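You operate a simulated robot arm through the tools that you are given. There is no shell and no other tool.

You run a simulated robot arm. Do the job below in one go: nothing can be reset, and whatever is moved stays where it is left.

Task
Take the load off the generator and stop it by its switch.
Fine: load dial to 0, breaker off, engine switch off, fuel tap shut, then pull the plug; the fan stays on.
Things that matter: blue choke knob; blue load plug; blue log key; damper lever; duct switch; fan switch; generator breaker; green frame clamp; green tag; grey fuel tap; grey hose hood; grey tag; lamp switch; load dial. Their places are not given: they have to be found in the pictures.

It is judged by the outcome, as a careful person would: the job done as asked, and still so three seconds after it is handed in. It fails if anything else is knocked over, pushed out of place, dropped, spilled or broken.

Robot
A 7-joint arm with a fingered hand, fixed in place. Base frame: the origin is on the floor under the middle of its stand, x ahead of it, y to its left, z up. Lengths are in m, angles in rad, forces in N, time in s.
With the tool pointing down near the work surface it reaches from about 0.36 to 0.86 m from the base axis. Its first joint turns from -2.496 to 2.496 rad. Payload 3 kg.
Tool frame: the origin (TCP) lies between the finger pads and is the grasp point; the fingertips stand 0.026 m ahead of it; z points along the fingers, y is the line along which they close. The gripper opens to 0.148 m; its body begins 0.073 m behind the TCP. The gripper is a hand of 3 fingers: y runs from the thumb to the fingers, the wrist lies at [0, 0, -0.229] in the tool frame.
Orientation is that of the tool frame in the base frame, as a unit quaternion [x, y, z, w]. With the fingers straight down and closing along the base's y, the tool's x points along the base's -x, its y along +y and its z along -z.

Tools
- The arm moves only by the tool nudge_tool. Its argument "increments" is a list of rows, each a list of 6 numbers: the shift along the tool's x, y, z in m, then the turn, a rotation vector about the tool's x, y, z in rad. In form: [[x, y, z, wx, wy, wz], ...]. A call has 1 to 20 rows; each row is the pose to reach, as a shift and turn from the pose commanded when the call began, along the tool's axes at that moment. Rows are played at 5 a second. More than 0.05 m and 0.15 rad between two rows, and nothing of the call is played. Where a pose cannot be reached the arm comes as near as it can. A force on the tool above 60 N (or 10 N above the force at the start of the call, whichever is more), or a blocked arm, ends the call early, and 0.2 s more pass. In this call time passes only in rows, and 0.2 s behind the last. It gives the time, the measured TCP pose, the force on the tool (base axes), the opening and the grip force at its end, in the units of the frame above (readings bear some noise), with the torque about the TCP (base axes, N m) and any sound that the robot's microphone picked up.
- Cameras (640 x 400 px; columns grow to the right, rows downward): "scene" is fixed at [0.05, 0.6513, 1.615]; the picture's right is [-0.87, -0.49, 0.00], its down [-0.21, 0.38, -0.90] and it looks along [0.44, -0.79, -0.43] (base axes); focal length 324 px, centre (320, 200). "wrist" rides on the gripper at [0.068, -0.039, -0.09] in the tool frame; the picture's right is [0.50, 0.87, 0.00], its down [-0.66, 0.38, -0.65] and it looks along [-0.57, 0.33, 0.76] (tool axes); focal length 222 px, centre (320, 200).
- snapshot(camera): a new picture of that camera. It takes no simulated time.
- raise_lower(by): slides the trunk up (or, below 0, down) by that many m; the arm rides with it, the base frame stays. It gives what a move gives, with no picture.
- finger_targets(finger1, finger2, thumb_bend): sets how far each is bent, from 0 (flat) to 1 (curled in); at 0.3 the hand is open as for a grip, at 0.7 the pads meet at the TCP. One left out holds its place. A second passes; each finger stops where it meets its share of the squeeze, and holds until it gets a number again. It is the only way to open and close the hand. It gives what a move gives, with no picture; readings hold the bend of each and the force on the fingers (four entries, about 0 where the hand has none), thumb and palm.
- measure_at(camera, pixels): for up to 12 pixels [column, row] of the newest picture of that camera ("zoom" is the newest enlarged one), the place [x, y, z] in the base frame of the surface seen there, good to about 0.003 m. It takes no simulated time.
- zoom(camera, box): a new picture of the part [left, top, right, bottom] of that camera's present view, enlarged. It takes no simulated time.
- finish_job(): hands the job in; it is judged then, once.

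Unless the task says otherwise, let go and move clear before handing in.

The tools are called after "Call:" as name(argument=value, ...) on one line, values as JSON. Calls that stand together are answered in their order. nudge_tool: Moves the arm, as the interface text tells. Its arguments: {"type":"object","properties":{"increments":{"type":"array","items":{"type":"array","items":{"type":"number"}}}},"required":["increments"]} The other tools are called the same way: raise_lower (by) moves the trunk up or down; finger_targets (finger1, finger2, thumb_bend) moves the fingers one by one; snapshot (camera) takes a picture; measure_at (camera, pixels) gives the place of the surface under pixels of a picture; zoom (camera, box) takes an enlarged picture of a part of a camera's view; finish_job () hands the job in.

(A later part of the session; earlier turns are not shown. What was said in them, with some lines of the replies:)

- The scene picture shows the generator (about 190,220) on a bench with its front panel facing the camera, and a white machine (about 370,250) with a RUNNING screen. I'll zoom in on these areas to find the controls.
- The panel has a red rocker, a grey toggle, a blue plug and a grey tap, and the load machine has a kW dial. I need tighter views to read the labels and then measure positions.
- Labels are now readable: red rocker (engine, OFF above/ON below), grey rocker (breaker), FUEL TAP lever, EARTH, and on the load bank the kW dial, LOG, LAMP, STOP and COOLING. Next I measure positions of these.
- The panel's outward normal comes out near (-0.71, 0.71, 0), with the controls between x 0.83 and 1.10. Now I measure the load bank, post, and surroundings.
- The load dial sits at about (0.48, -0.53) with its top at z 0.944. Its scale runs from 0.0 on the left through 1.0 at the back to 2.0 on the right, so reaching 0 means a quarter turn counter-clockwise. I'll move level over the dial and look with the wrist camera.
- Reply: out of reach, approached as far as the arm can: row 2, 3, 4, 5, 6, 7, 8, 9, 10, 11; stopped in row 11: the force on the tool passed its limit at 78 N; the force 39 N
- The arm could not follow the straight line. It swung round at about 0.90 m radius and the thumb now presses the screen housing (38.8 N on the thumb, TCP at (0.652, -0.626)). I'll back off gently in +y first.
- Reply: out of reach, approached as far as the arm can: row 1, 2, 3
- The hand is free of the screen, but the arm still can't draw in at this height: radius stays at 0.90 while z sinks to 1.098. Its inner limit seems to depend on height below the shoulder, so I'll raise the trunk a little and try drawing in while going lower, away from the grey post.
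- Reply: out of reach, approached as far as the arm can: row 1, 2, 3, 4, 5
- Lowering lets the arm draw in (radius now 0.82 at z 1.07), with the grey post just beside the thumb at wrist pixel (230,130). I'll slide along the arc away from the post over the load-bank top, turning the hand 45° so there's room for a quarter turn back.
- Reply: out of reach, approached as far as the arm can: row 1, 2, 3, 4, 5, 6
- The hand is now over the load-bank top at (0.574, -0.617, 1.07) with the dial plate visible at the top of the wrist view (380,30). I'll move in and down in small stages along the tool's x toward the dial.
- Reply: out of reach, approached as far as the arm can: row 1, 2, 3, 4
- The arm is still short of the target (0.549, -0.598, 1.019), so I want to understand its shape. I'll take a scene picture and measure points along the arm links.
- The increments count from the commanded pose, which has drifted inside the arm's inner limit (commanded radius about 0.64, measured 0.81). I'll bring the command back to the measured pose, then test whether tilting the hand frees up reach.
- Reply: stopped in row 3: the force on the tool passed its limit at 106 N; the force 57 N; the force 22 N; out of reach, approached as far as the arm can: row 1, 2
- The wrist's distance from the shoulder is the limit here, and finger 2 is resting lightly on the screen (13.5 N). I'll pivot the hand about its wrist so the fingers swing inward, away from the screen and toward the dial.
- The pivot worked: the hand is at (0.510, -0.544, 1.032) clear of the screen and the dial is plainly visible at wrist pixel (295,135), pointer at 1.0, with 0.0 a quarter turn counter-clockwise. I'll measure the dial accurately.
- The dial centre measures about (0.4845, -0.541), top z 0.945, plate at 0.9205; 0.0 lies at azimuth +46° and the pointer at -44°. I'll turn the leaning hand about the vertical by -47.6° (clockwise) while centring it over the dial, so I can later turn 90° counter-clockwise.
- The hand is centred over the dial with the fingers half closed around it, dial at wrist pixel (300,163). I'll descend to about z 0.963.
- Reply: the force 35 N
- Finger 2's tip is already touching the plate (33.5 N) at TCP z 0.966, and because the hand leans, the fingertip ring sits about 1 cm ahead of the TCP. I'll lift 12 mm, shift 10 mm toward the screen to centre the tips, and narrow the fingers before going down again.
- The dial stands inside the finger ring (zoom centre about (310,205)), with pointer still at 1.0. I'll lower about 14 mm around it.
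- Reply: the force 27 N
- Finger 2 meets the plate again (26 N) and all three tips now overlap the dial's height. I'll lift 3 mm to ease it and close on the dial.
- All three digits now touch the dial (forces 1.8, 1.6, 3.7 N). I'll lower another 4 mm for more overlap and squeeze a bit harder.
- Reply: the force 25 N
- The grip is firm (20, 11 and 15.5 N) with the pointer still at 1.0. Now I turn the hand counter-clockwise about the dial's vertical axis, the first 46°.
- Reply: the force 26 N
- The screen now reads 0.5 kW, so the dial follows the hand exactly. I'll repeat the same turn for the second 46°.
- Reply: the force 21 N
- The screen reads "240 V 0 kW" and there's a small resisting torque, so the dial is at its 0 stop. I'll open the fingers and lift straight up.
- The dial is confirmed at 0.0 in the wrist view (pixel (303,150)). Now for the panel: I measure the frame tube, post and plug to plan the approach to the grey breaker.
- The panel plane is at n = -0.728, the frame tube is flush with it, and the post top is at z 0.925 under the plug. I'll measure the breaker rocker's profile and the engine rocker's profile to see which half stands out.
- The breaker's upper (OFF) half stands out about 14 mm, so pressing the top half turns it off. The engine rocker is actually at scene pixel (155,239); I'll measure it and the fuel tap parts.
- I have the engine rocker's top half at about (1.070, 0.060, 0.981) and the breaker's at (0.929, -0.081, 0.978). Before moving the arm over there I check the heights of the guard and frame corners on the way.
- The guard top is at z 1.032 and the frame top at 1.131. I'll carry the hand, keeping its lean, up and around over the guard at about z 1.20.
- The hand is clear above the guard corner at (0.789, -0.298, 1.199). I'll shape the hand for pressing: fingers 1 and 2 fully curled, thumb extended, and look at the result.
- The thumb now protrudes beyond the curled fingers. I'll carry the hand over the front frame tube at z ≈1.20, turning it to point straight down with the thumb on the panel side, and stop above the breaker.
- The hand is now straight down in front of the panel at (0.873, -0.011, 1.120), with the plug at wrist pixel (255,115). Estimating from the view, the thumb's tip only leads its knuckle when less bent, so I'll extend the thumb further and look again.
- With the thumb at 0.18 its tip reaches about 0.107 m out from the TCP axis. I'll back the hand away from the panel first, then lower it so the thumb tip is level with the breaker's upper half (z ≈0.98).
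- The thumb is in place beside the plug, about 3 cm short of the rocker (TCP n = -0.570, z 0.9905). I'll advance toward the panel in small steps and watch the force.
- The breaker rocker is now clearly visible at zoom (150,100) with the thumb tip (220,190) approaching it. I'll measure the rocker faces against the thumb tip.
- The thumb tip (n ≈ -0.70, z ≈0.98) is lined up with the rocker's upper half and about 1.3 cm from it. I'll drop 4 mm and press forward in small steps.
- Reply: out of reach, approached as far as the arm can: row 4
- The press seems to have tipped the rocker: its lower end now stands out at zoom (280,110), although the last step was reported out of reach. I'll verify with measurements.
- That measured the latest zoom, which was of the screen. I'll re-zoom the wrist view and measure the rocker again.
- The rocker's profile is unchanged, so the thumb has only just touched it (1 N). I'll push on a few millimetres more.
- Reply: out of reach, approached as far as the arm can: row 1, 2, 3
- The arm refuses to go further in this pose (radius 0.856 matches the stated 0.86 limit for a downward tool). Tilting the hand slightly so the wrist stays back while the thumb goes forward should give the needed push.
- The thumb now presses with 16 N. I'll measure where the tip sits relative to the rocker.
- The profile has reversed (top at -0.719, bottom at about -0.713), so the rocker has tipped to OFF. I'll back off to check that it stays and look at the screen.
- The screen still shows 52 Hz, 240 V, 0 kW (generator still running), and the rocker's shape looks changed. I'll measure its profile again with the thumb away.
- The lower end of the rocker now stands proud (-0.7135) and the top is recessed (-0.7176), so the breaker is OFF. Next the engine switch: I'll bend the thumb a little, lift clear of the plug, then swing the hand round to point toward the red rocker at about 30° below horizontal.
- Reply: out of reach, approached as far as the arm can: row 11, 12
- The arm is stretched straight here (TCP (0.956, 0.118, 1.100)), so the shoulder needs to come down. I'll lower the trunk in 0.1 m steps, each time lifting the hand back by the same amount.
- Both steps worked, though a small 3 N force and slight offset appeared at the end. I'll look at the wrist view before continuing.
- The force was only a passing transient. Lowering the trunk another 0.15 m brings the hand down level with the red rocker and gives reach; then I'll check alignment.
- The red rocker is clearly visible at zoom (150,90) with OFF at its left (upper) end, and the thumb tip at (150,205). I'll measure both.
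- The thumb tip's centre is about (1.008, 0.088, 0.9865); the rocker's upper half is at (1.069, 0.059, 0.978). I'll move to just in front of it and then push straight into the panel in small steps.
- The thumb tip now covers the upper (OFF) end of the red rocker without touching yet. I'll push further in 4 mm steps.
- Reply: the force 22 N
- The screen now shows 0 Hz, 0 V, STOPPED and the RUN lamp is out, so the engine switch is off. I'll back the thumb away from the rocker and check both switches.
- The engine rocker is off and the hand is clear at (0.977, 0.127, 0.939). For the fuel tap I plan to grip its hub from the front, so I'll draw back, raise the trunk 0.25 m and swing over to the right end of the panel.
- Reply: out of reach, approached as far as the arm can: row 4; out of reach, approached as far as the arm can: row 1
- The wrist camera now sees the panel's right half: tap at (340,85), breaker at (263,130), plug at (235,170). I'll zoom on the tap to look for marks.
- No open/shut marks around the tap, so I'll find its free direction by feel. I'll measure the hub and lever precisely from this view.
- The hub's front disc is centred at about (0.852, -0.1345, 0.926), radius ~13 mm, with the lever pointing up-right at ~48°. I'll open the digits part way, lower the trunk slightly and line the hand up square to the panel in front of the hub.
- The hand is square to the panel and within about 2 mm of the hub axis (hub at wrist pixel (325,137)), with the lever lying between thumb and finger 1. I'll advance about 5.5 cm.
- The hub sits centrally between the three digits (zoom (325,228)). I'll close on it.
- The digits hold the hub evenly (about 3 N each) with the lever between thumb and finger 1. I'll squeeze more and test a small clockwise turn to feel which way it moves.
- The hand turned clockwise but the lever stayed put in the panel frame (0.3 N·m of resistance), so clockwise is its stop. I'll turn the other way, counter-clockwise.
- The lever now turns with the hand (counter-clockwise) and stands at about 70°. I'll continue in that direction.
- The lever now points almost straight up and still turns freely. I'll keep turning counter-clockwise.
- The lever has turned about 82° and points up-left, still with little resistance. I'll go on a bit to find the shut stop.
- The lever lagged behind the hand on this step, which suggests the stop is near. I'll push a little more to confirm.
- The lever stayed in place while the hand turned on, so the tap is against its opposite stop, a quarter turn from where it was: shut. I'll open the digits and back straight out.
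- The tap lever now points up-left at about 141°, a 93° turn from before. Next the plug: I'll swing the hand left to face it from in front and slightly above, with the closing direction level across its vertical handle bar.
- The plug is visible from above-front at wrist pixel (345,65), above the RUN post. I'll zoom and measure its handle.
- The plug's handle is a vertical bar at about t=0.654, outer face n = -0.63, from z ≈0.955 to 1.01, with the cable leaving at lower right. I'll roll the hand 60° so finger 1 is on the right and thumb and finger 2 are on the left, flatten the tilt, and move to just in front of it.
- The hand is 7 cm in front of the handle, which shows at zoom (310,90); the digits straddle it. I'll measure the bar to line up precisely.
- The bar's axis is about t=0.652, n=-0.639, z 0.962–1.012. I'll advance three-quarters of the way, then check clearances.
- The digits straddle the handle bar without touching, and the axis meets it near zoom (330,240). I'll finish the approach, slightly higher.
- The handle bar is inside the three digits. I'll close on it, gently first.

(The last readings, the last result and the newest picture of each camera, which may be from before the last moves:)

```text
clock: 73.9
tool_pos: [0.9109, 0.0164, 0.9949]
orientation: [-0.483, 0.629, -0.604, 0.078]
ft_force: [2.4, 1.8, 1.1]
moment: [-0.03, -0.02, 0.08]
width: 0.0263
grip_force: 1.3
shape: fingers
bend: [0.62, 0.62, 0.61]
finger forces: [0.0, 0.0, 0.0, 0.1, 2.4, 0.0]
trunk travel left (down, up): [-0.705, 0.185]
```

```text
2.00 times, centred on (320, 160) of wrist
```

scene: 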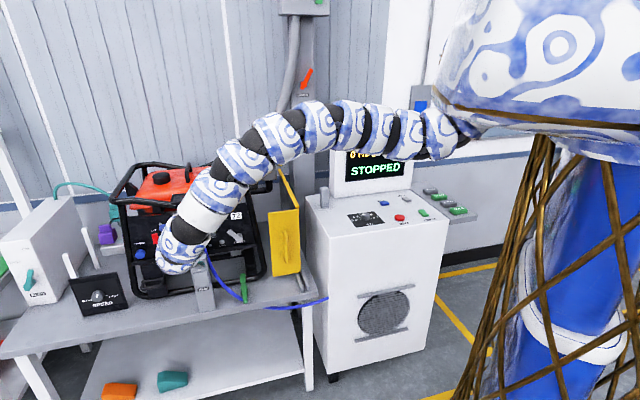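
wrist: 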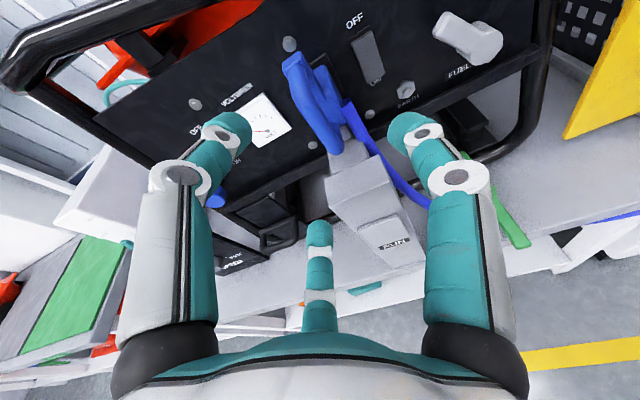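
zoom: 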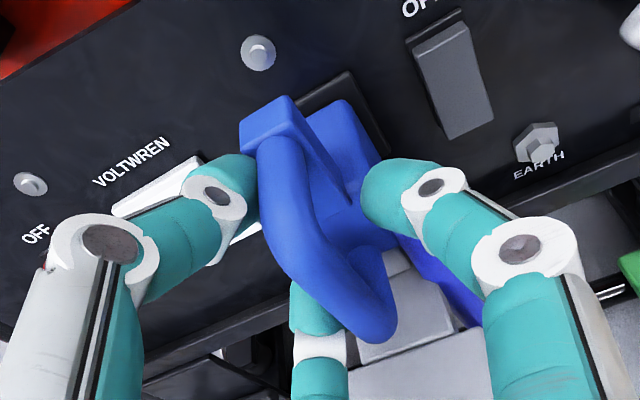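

The thumb touches the bar (2.4 N), finger 1 is at its right and finger 2 at its left-below. I'll close further to grip firmly.

Call:
finger_targets(finger1=0.8, finger2=0.8, thumb_bend=0.8)

Call:
zoom(camera="wrist", box=[160, 60, 480, 260])

```text
clock: 74.9
tool_pos: [0.9126, 0.0205, 0.9959]
orientation: [-0.484, 0.627, -0.605, 0.078]
ft_force: [24.8, 28.5, 5.0]
moment: [-0.4, 0.09, 1.38]
width: 0.0035
grip_force: 26.8
shape: fingers
bend: [0.76, 0.77, 0.66]
finger forces: [12.0, 0.1, 0.0, 0.1, 42.2, 0.1]
trunk travel left (down, up): [-0.705, 0.185]
```

```text
2.00 times, centred on (320, 160) of wrist
```

zoom: 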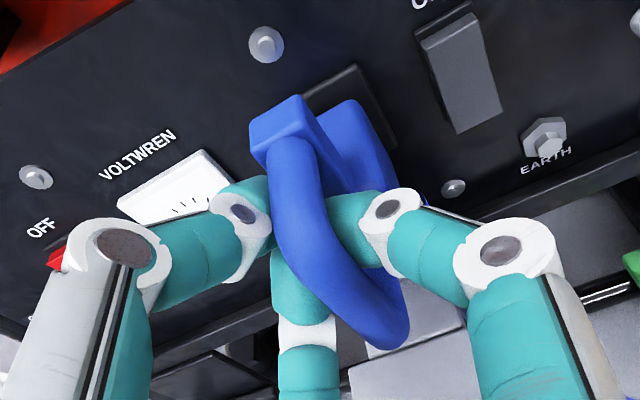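

Finger 1's tip has gone behind the bar inside the loop, giving a hook, but the thumb pushes sideways at 42 N. I'll ease the thumb so the load is balanced.

Call:
finger_targets(thumb_bend=0.62)

Call:
zoom(camera="wrist", box=[160, 60, 480, 260])

```text
clock: 75.9
tool_pos: [0.9129, 0.0164, 0.994]
orientation: [-0.484, 0.628, -0.604, 0.078]
ft_force: [18.4, 17.3, -10.8]
moment: [-0.11, 0.39, 0.95]
width: 0.0061
grip_force: 27.4
shape: fingers
bend: [0.76, 0.77, 0.63]
finger forces: [13.9, 9.1, 0.0, 0.0, 30.8, 0.0]
trunk travel left (down, up): [-0.705, 0.185]
```

```text
2.00 times, centred on (320, 160) of wrist
```

zoom: 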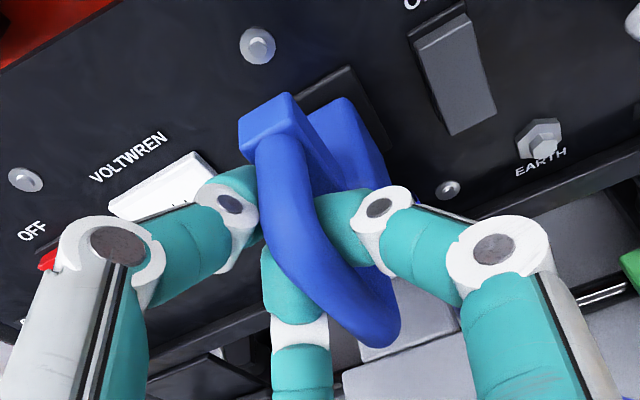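

Forces are more balanced but the thumb still pushes at 31 N. I'll ease it a little more.

Call:
finger_targets(thumb_bend=0.6)

```text
clock: 76.9
tool_pos: [0.9125, 0.0156, 0.993]
orientation: [-0.483, 0.629, -0.605, 0.077]
ft_force: [14.5, 14.3, -11.8]
moment: [-0.07, 0.37, 0.79]
width: 0.0066
grip_force: 24.0
shape: fingers
bend: [0.76, 0.77, 0.62]
finger forces: [13.6, 8.8, 0.1, 0.0, 25.4, 0.0]
trunk travel left (down, up): [-0.705, 0.185]
```

The grip is hooked and reasonably balanced (13.6, 8.8, 25.4 N). Now I pull straight out from the panel in 1 cm steps.

Call:
nudge_tool(increments=[[-0.0013, 0.0022, -0.0097, 0, 0, 0], [-0.0026, 0.0045, -0.0193, 0, 0, 0], [-0.0038, 0.0067, -0.029, 0, 0, 0], [-0.0051, 0.009, -0.0386, 0, 0, 0], [-0.0064, 0.0112, -0.0483, 0, 0, 0], [-0.0077, 0.0134, -0.0579, 0, 0, 0]])

Call:
snapshot(camera="wrist")

Call:
zoom(camera="scene", box=[140, 190, 260, 290])

```text
clock: 78.3
tool_pos: [0.8727, 0.0544, 0.9941]
orientation: [-0.482, 0.63, -0.604, 0.076]
ft_force: [32.7, -2.3, -8.1]
moment: [0.0, 0.21, 0.53]
width: 0.0093
grip_force: 21.6
shape: fingers
bend: [0.75, 0.76, 0.61]
finger forces: [15.0, 13.2, 0.0, 0.1, 15.1, 0.0]
trunk travel left (down, up): [-0.705, 0.185]
```

```text
taken
```

wrist: 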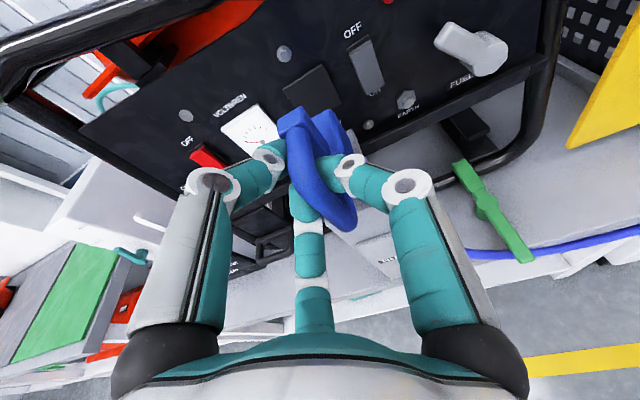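

```text
4.00 times, centred on (200, 240) of scene
```

zoom: 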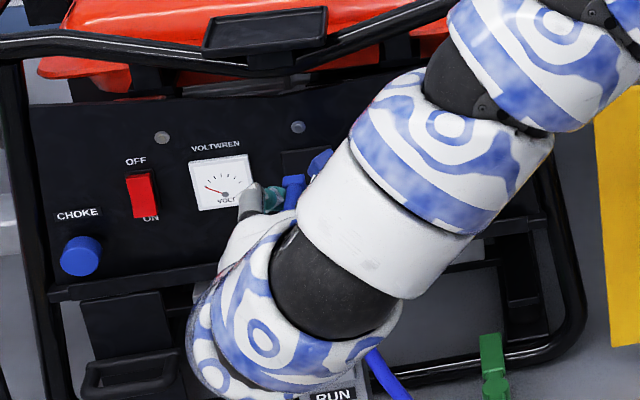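

The plug came out with the hand and the empty socket shows at wrist pixel (310,90). There's still 33 N of pull, perhaps from the pins or cable, so I'll draw it out a bit more and look.

Call:
nudge_tool(increments=[[-0.0013, 0.0022, -0.0097, 0, 0, 0], [-0.0026, 0.0045, -0.0193, 0, 0, 0], [-0.0038, 0.0067, -0.029, 0, 0, 0]])

Call:
snapshot(camera="wrist")

Call:
snapshot(camera="scene")

```text
clock: 79.1
tool_pos: [0.8481, 0.0801, 0.9956]
orientation: [-0.483, 0.629, -0.604, 0.078]
ft_force: [-0.1, -0.2, -0.1]
moment: [-0.01, -0.03, 0.01]
width: 0.017
grip_force: 0.1
shape: fingers
bend: [0.77, 0.8, 0.6]
finger forces: [0.0, 0.1, 0.0, 0.1, 0.0, 0.1]
trunk travel left (down, up): [-0.705, 0.185]
```

```text
taken
```

wrist: 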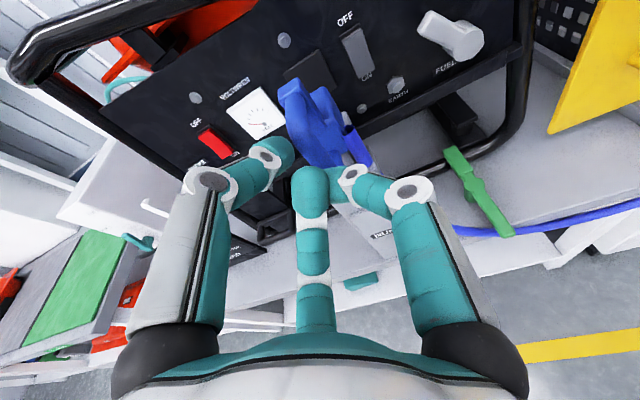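

```text
taken
```

scene: 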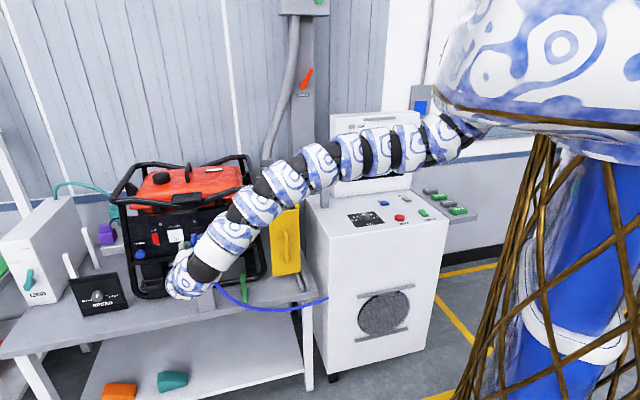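

The hand has slipped off the bar (all forces zero). I'll zoom in to see where the plug is now.

Call:
zoom(camera="wrist", box=[230, 40, 430, 240])

Call:
measure_at(camera="zoom", pixels=[[230, 110], [250, 150], [265, 180], [285, 225], [310, 230], [320, 180], [300, 130], [350, 200], [380, 230], [250, 80], [330, 120], [350, 170]])

Call:
zoom(camera="scene", box=[160, 200, 260, 320])

```text
2.00 times, centred on (330, 140) of wrist
```

zoom: 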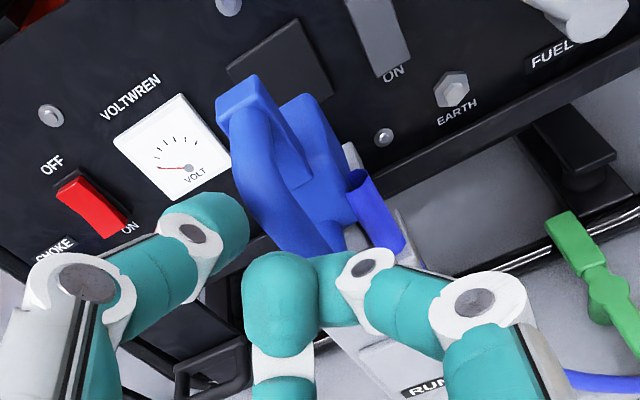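

```text
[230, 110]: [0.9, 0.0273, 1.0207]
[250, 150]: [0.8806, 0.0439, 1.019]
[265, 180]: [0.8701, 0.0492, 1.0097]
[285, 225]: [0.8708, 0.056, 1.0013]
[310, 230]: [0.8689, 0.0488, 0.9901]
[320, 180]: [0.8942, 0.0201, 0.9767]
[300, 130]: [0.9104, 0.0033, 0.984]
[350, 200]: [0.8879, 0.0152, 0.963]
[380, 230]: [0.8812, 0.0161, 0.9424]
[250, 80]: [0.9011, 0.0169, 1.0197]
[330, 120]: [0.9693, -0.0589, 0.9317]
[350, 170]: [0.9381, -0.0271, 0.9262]
```

```text
3.33 times, centred on (210, 260) of scene
```

zoom: 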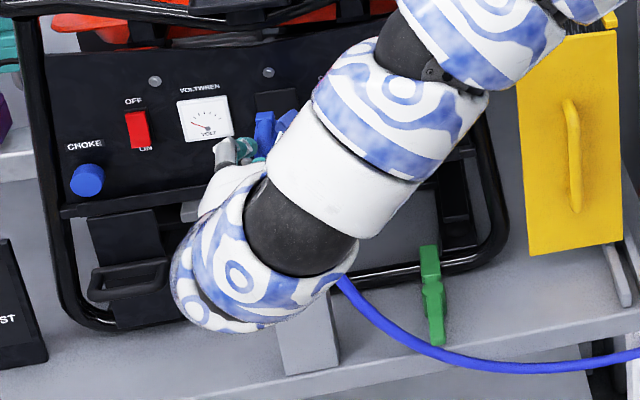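

The plug has moved out about 5 cm (bar face now at n ≈ -0.578) and stays upright at the same height. I'll back the hand off a little, open it, and look at the gap between plug and panel.

Call:
nudge_tool(increments=[[0, 0, -0.02, 0, 0, 0], [0, 0, -0.04, 0, 0, 0]])

Call:
finger_targets(finger1=0.46, finger2=0.46, thumb_bend=0.46)

Call:
zoom(camera="wrist", box=[200, 20, 440, 220])

Call:
zoom(camera="scene", box=[160, 200, 260, 320])

```text
clock: 79.7
tool_pos: [0.821, 0.1055, 1.0068]
orientation: [-0.482, 0.63, -0.604, 0.078]
ft_force: [0.3, 0.5, -0.5]
moment: [-0.03, -0.04, 0.01]
width: 0.017
grip_force: 0.0
shape: fingers
bend: [0.77, 0.8, 0.6]
finger forces: [0.1, 0.1, 0.1, 0.0, 0.0, 0.0]
trunk travel left (down, up): [-0.705, 0.185]
```

```text
clock: 80.7
tool_pos: [0.8197, 0.1064, 1.0074]
orientation: [-0.482, 0.63, -0.604, 0.078]
ft_force: [-0.1, 0.4, 0.7]
moment: [0.01, 0.02, 0.0]
width: 0.0748
grip_force: 0.0
shape: fingers
bend: [0.46, 0.46, 0.46]
finger forces: [0.0, 0.1, 0.0, 0.0, 0.0, 0.0]
trunk travel left (down, up): [-0.705, 0.185]
```

```text
2.00 times, centred on (320, 120) of wrist
```

zoom: 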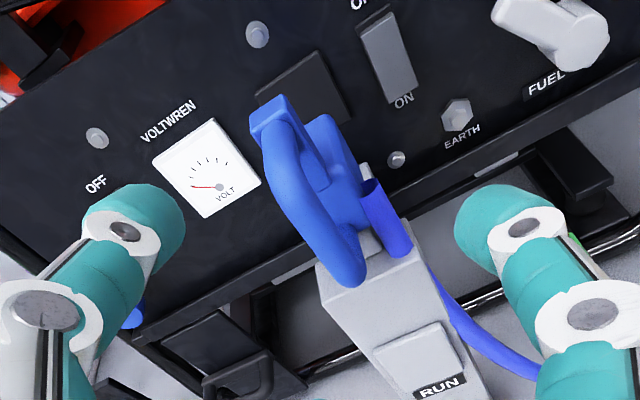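

```text
3.33 times, centred on (210, 260) of scene
```

zoom: 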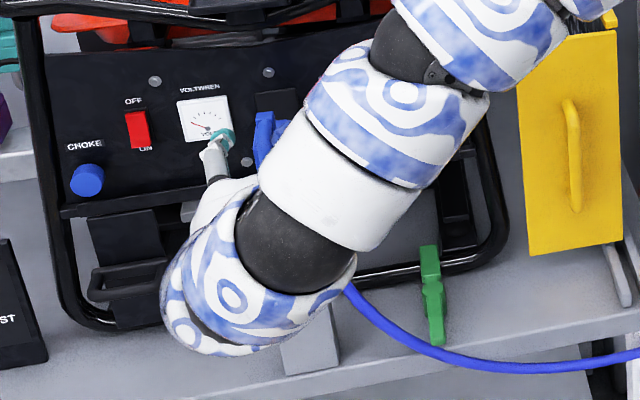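

The plug stands clear of the dark socket, apparently supported on the post's ledge. I'll measure the plug body's rear edge against the panel plane.

Call:
zoom(camera="wrist", box=[260, 40, 380, 140])

Call:
measure_at(camera="zoom", pixels=[[262, 140], [310, 125], [340, 190], [365, 240], [400, 210], [420, 260], [430, 310], [450, 330], [300, 80], [240, 170], [300, 300], [350, 420]])

```text
4.00 times, centred on (320, 90) of wrist
```

zoom: 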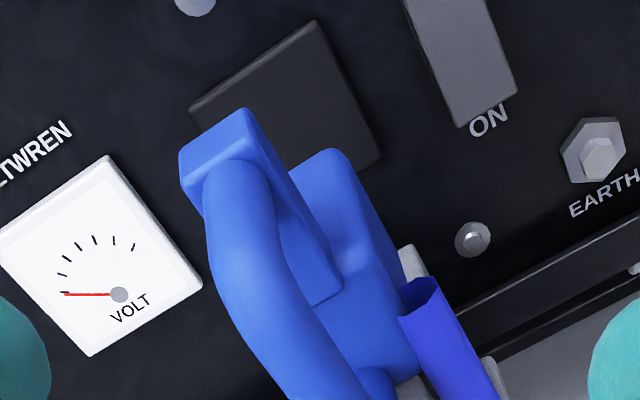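

```text
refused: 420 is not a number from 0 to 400
```

One pixel was out of range; I'll repeat the measurement.

Call:
measure_at(camera="zoom", pixels=[[240, 120], [265, 150], [330, 155], [345, 180], [380, 230], [400, 270], [300, 80], [360, 140], [415, 260], [340, 250], [260, 280], [230, 200]])

```text
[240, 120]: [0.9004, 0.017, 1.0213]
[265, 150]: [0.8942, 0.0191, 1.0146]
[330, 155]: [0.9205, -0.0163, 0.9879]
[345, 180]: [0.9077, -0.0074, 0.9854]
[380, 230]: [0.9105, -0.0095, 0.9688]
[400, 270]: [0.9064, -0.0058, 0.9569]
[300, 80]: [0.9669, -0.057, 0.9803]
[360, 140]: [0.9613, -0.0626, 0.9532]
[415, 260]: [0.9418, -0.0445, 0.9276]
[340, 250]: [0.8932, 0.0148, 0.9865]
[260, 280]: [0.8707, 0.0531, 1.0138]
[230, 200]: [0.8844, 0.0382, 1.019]
```

The plug's body is about 5.5 cm further out than before. I'll move the hand up and aside so the scene camera gets an unobstructed look at the plug.

Call:
nudge_tool(increments=[[0.0145, -0.0251, -0.03, 0, 0, 0], [0.029, -0.0502, -0.05, 0, 0, 0], [0.0435, -0.0752, -0.065, 0, 0, 0], [0.058, -0.1, -0.08, 0, 0, 0]])

Call:
snapshot(camera="scene")

Call:
zoom(camera="scene", box=[160, 215, 250, 305])

Call:
snapshot(camera="wrist")

```text
clock: 81.7
tool_pos: [0.7861, 0.1398, 1.1388]
orientation: [-0.482, 0.629, -0.605, 0.078]
ft_force: [0.8, -0.5, 0.0]
moment: [-0.04, 0.0, 0.0]
width: 0.0748
grip_force: 0.1
shape: fingers
bend: [0.46, 0.46, 0.46]
finger forces: [0.0, 0.0, 0.1, 0.0, 0.0, 0.0]
trunk travel left (down, up): [-0.705, 0.185]
```

```text
taken
```

scene: 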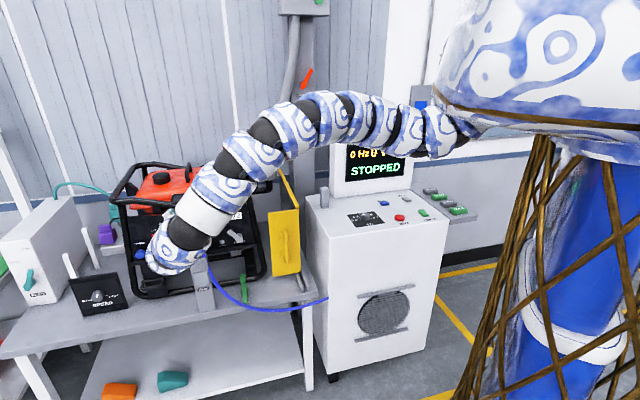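

```text
4.44 times, centred on (205, 260) of scene
```

zoom: 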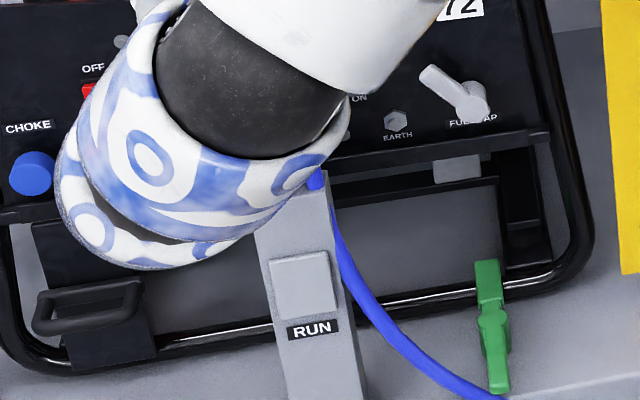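

```text
taken
```

wrist: 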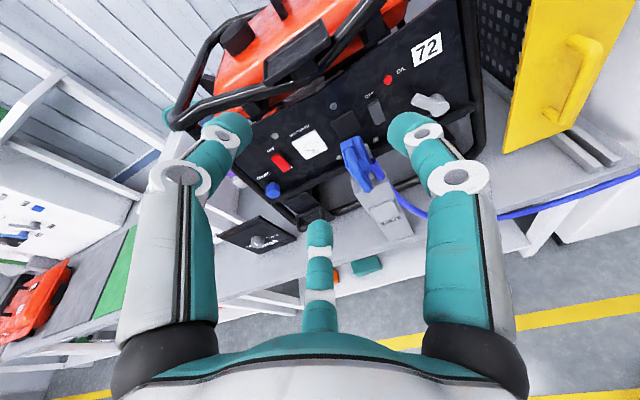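

The arm still hides it from the scene camera, but the wrist view shows the plug from above at (362,165). I'll zoom there.

Call:
zoom(camera="wrist", box=[310, 95, 430, 240])

Call:
measure_at(camera="zoom", pixels=[[255, 135], [265, 165], [290, 220], [310, 250], [300, 170], [320, 200], [345, 235], [370, 260], [330, 290], [360, 330], [240, 90], [270, 120]])

```text
2.76 times, centred on (370, 168) of wrist
```

zoom: 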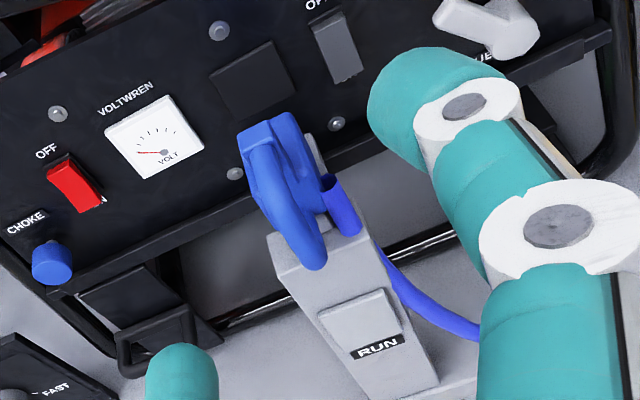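

```text
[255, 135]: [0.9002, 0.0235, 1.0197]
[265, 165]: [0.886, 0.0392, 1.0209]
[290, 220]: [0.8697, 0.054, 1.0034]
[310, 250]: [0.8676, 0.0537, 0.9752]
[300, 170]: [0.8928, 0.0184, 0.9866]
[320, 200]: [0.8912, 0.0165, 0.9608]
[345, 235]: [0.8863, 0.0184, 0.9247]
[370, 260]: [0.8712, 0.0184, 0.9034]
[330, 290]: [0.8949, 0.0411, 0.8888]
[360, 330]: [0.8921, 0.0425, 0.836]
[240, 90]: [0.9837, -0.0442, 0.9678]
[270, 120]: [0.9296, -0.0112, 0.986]
```

The plug is fully separated from its dark socket (zoom (250,80)), about 5 cm out and steady. I'll double-check both rockers' positions from this view.

Call:
zoom(camera="wrist", box=[360, 85, 400, 135])

Call:
measure_at(camera="zoom", pixels=[[200, 100], [230, 110], [260, 140], [280, 180], [300, 220], [320, 260], [340, 300], [360, 330]])

Call:
zoom(camera="wrist", box=[255, 135, 305, 195])

```text
8.00 times, centred on (380, 110) of wrist
```

zoom: 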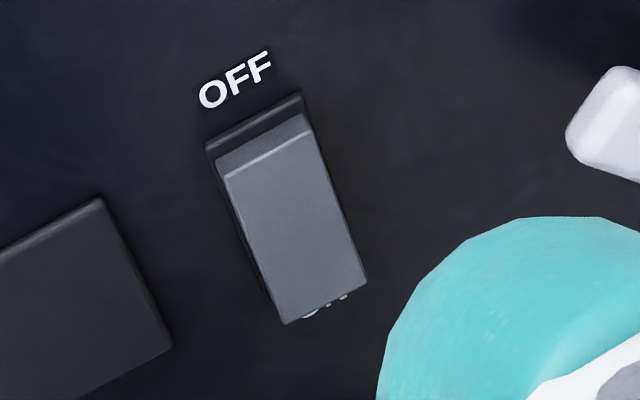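

```text
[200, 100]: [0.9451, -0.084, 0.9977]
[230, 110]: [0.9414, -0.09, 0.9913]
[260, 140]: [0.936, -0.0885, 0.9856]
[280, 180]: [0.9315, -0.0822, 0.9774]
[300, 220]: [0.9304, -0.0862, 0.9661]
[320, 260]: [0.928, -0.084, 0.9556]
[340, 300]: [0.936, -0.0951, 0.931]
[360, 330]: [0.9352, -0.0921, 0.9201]
```

```text
6.67 times, centred on (280, 165) of wrist
```

zoom: 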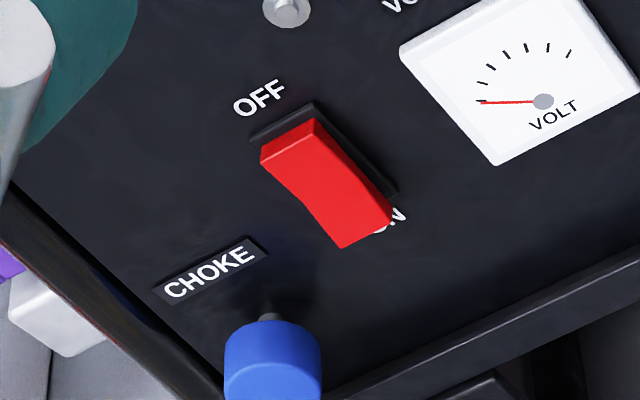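

The grey breaker's lower end hides the ON label, consistent with OFF. I'll measure the red rocker's profile as well.

Call:
measure_at(camera="zoom", pixels=[[290, 130], [300, 150], [280, 165], [310, 165], [315, 180], [325, 195], [335, 205], [345, 215], [355, 225], [345, 240], [370, 210], [305, 175]])

Call:
zoom(camera="scene", box=[330, 110, 430, 200])

```text
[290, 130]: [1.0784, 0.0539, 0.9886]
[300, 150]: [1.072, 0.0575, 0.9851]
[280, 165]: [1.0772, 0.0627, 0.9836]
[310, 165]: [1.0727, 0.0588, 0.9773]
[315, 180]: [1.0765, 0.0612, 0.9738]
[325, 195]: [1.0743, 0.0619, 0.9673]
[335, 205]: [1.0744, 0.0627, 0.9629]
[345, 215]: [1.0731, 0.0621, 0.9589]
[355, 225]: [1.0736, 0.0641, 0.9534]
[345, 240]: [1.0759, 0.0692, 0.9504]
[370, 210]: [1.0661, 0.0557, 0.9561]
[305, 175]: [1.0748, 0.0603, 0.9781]
```

```text
4.44 times, centred on (380, 155) of scene
```

zoom: 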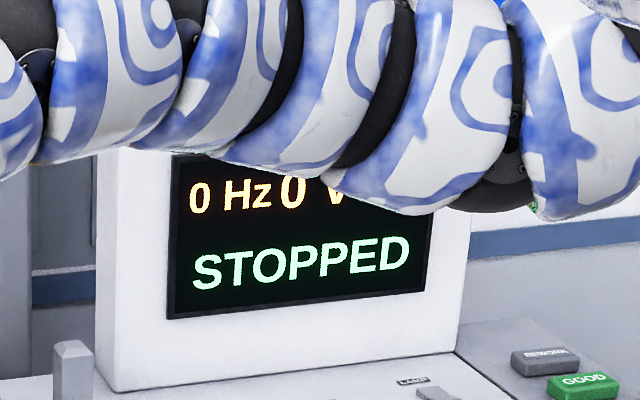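

Both rockers read as off (lower ends proud) and the screen stays at STOPPED. To be sure the plug is fully withdrawn, I'll take hold of it once more and give it a gentle outward pull; first back to the pose in front of it.

Call:
nudge_tool(increments=[[-0.0145, 0.0248, 0.015, 0, 0, 0], [-0.029, 0.0498, 0.03, 0, 0, 0], [-0.0435, 0.0749, 0.05, 0, 0, 0], [-0.058, 0.1, 0.08, 0, 0, 0]])

Call:
nudge_tool(increments=[[0.0021, -0.0019, 0.025, 0, 0, 0], [0.0043, -0.0039, 0.05, 0, 0, 0]])

Call:
zoom(camera="wrist", box=[160, 60, 480, 260])

```text
clock: 82.7
tool_pos: [0.8197, 0.1072, 1.0063]
orientation: [-0.483, 0.629, -0.604, 0.078]
ft_force: [-0.1, 0.0, 0.2]
moment: [0.01, 0.0, 0.02]
width: 0.075
grip_force: 0.1
shape: fingers
bend: [0.46, 0.46, 0.46]
finger forces: [0.0, 0.1, 0.0, 0.0, 0.0, 0.0]
trunk travel left (down, up): [-0.705, 0.185]
```

```text
clock: 83.3
tool_pos: [0.8537, 0.0692, 0.9985]
orientation: [-0.484, 0.629, -0.604, 0.08]
ft_force: [-0.3, -0.8, 0.2]
moment: [0.0, -0.03, 0.0]
width: 0.0749
grip_force: 0.1
shape: fingers
bend: [0.46, 0.46, 0.46]
finger forces: [0.0, 0.0, 0.0, 0.1, 0.1, 0.0]
trunk travel left (down, up): [-0.705, 0.185]
```

```text
2.00 times, centred on (320, 160) of wrist
```

zoom: 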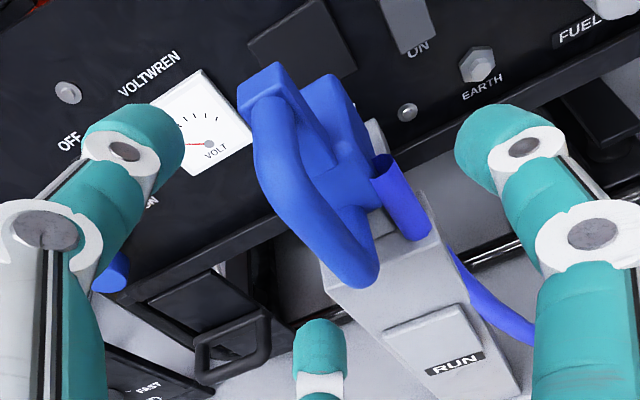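

The digits again straddle the handle without contact. I'll finish the approach and close more gently this time.

Call:
nudge_tool(increments=[[0.001, -0.001, 0.013, 0, 0, 0], [0.0021, -0.0019, 0.026, 0, 0, 0]])

Call:
finger_targets(finger1=0.74, finger2=0.74, thumb_bend=0.6)

Call:
zoom(camera="wrist", box=[160, 60, 480, 260])

```text
clock: 83.9
tool_pos: [0.8711, 0.0503, 0.9946]
orientation: [-0.483, 0.629, -0.604, 0.079]
ft_force: [-0.6, 0.0, -0.3]
moment: [-0.01, -0.01, -0.01]
width: 0.0748
grip_force: 0.1
shape: fingers
bend: [0.46, 0.46, 0.46]
finger forces: [0.1, 0.0, 0.1, 0.0, 0.1, 0.0]
trunk travel left (down, up): [-0.705, 0.185]
```

```text
clock: 84.9
tool_pos: [0.8724, 0.053, 0.9938]
orientation: [-0.483, 0.629, -0.604, 0.079]
ft_force: [6.9, 7.7, -2.5]
moment: [-0.07, -0.18, 0.18]
width: 0.0184
grip_force: 7.7
shape: fingers
bend: [0.73, 0.71, 0.58]
finger forces: [1.9, 6.8, 0.0, 0.1, 6.1, 0.0]
trunk travel left (down, up): [-0.705, 0.185]
```

```text
2.00 times, centred on (320, 160) of wrist
```

zoom: 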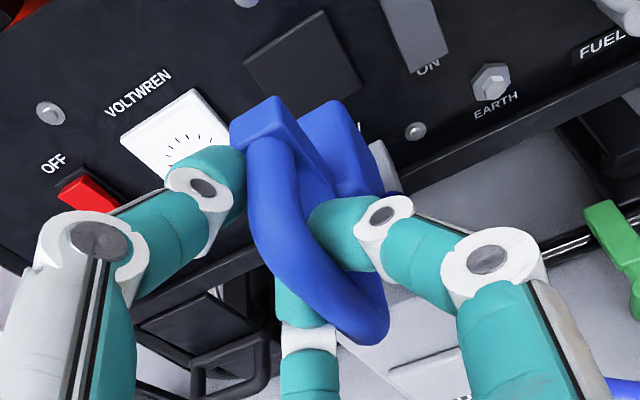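

Finger 1 is hooked through the loop again with gentle forces (2, 7, 6 N). I'll pull outward just 1.5 cm and compare.

Call:
nudge_tool(increments=[[-0.0006, 0.0011, -0.0048, 0, 0, 0], [-0.0013, 0.0022, -0.0097, 0, 0, 0], [-0.0019, 0.0034, -0.0145, 0, 0, 0]])

Call:
zoom(camera="wrist", box=[160, 60, 480, 260])

Call:
measure_at(camera="zoom", pixels=[[260, 120], [265, 170], [280, 215], [310, 270], [340, 300], [330, 130]])

```text
clock: 85.7
tool_pos: [0.8629, 0.0602, 0.9936]
orientation: [-0.483, 0.629, -0.604, 0.078]
ft_force: [19.7, -7.0, 1.3]
moment: [-0.09, -0.08, 0.09]
width: 0.0218
grip_force: 9.8
shape: fingers
bend: [0.72, 0.66, 0.57]
finger forces: [4.8, 11.4, 0.0, 0.1, 4.1, 0.1]
trunk travel left (down, up): [-0.705, 0.185]
```

```text
2.00 times, centred on (320, 160) of wrist
```

zoom: 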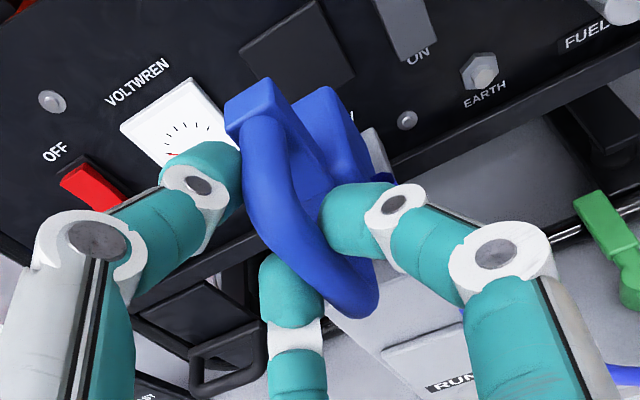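

```text
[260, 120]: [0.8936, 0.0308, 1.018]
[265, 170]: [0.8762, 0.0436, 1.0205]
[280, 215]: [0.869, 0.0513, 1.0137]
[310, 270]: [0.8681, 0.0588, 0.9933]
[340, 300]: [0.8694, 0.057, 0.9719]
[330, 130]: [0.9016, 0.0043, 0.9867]
```

The plug held still under the pull while the hand moved (bar face still at n ≈ -0.575, 19 N resisting), so it is out to the end of its travel. I'll open the digits and back away.

Call:
finger_targets(finger1=0.46, finger2=0.46, thumb_bend=0.46)

Call:
nudge_tool(increments=[[-0.0038, 0.0067, -0.029, 0, 0, 0], [-0.0077, 0.0134, -0.0579, 0, 0, 0], [-0.0102, 0.0179, -0.0772, 0, 0, 0]])

Call:
zoom(camera="wrist", box=[160, 20, 480, 220])

Call:
measure_at(camera="zoom", pixels=[[320, 120], [300, 100], [280, 60], [330, 140]])

```text
clock: 86.7
tool_pos: [0.8604, 0.063, 0.9953]
orientation: [-0.483, 0.629, -0.604, 0.079]
ft_force: [-0.6, -0.2, 0.7]
moment: [-0.01, -0.03, 0.02]
width: 0.0751
grip_force: 0.0
shape: fingers
bend: [0.46, 0.46, 0.46]
finger forces: [0.0, 0.0, 0.1, 0.1, 0.0, 0.1]
trunk travel left (down, up): [-0.705, 0.185]
```

```text
clock: 87.5
tool_pos: [0.8031, 0.1193, 0.9956]
orientation: [-0.483, 0.629, -0.604, 0.078]
ft_force: [-0.4, 0.1, -0.5]
moment: [0.0, 0.01, 0.0]
width: 0.0746
grip_force: 0.1
shape: fingers
bend: [0.46, 0.46, 0.46]
finger forces: [0.0, 0.1, 0.1, 0.0, 0.0, 0.1]
trunk travel left (down, up): [-0.705, 0.185]
```

```text
2.00 times, centred on (320, 120) of wrist
```

zoom: 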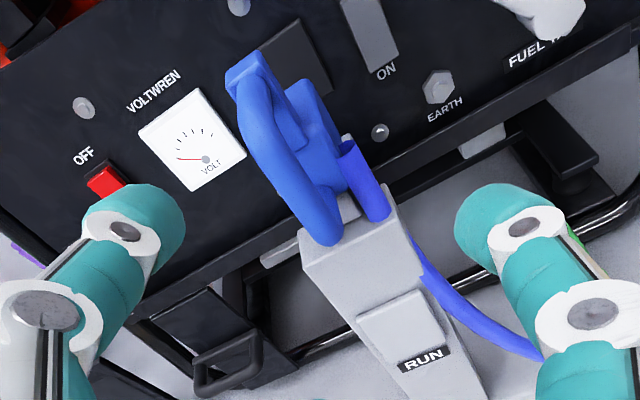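

```text
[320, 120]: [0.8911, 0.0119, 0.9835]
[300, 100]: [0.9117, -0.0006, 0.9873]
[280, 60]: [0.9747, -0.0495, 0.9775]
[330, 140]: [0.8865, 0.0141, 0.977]
```

The plug stays out and the hand is clear of it. I'll raise the trunk to lift the arm away and take a full look at the whole scene.

Call:
raise_lower(by=0.18)

Call:
nudge_tool(increments=[[0.03, 0.0, -0.005, 0, 0, 0], [0.06, 0.0, -0.01, 0, 0, 0], [0.09, 0.0, -0.015, 0, 0, 0]])

Call:
snapshot(camera="scene")

Call:
zoom(camera="scene", box=[100, 150, 320, 310])

Call:
zoom(camera="scene", box=[300, 100, 500, 240])

Call:
zoom(camera="scene", box=[340, 190, 420, 240])

```text
clock: 89.5
tool_pos: [0.8038, 0.1192, 1.1736]
orientation: [-0.482, 0.629, -0.605, 0.079]
ft_force: [-0.9, 0.1, 1.5]
moment: [0.0, 0.03, -0.02]
width: 0.0746
grip_force: 0.0
shape: fingers
bend: [0.46, 0.46, 0.46]
finger forces: [0.1, 0.1, 0.0, 0.0, 0.0, 0.0]
trunk travel left (down, up): [-0.885, 0.005]
```

```text
clock: 90.3
tool_pos: [0.7452, 0.0649, 1.2233]
orientation: [-0.482, 0.63, -0.604, 0.08]
ft_force: [-0.1, 0.1, -0.1]
moment: [-0.05, 0.0, 0.03]
width: 0.0747
grip_force: 0.0
shape: fingers
bend: [0.46, 0.46, 0.46]
finger forces: [0.0, 0.1, 0.1, 0.1, 0.0, 0.1]
trunk travel left (down, up): [-0.885, 0.005]
```

```text
taken
```

scene: 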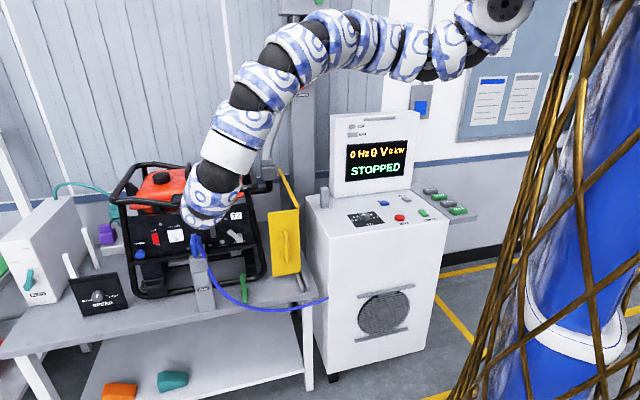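

```text
2.50 times, centred on (210, 230) of scene
```

zoom: 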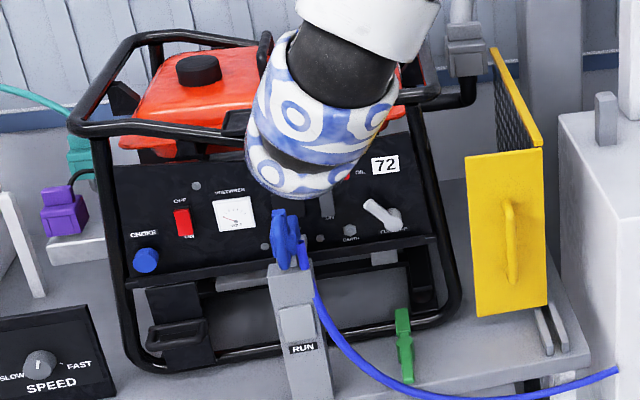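

```text
2.86 times, centred on (400, 170) of scene
```

zoom: 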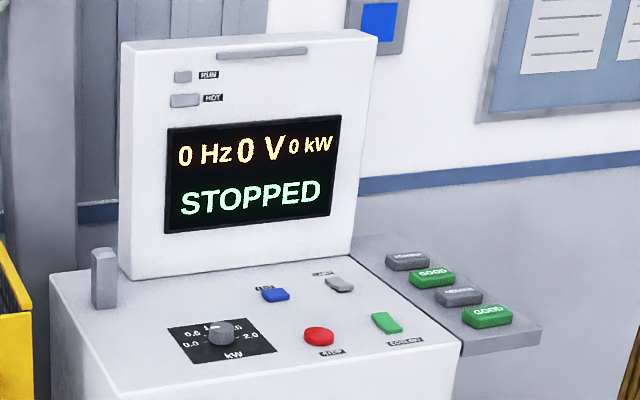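

```text
8.00 times, centred on (380, 215) of scene
```

zoom: 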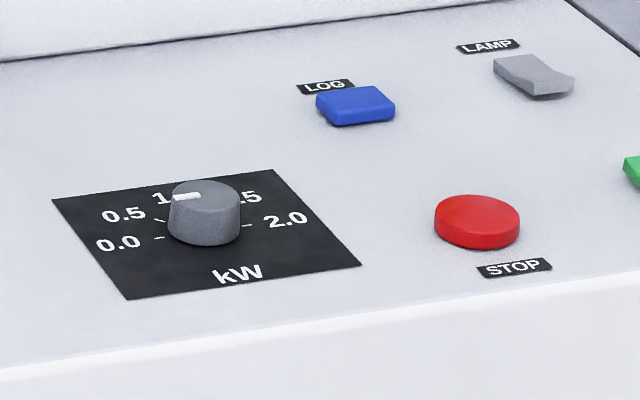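

Everything reads as asked: the dial points to 0.0 and the screen shows 0 Hz, 0 V, 0 kW, STOPPED. The breaker and engine rockers are off, the tap is turned to its stop, and the plug is out. The COOLING (fan) rocker and the other items look as they did at the start, and the hand is clear at z 1.22. I'm handing the job in.

Call:
finish_job()

```text
The job is handed in.
```

The generator is off load and stopped, and the job is handed in. After the last step the screen read 0 Hz, 0 V, 0 kW and STOPPED.

| Step | State when handed in |
|---|---|
| Load dial | At 0.0; the screen shows 0 kW |
| Generator breaker | Off, judged from the rocker's measured position (top half pressed in) |
| Engine switch | Off; the screen changed to STOPPED as it was pressed |
| Fuel tap | Turned about a quarter turn anticlockwise, from one stop to the other |
| Load plug | Pulled out about 5 cm to the end of its travel and clear of the socket |
| Fan | Its switch (labelled COOLING) was left alone and looks unchanged |

- **Fuel tap:** it has no open or shut marks. I took the far stop as shut because the lever would only turn that way.
- **Knock on the screen:** early on, the hand bumped the load unit's screen housing twice, with force peaks of 78 N and 106 N. The screen still works and nothing looks moved.

Everything else looked in its place, and the hand was clear of the equipment when I handed in.
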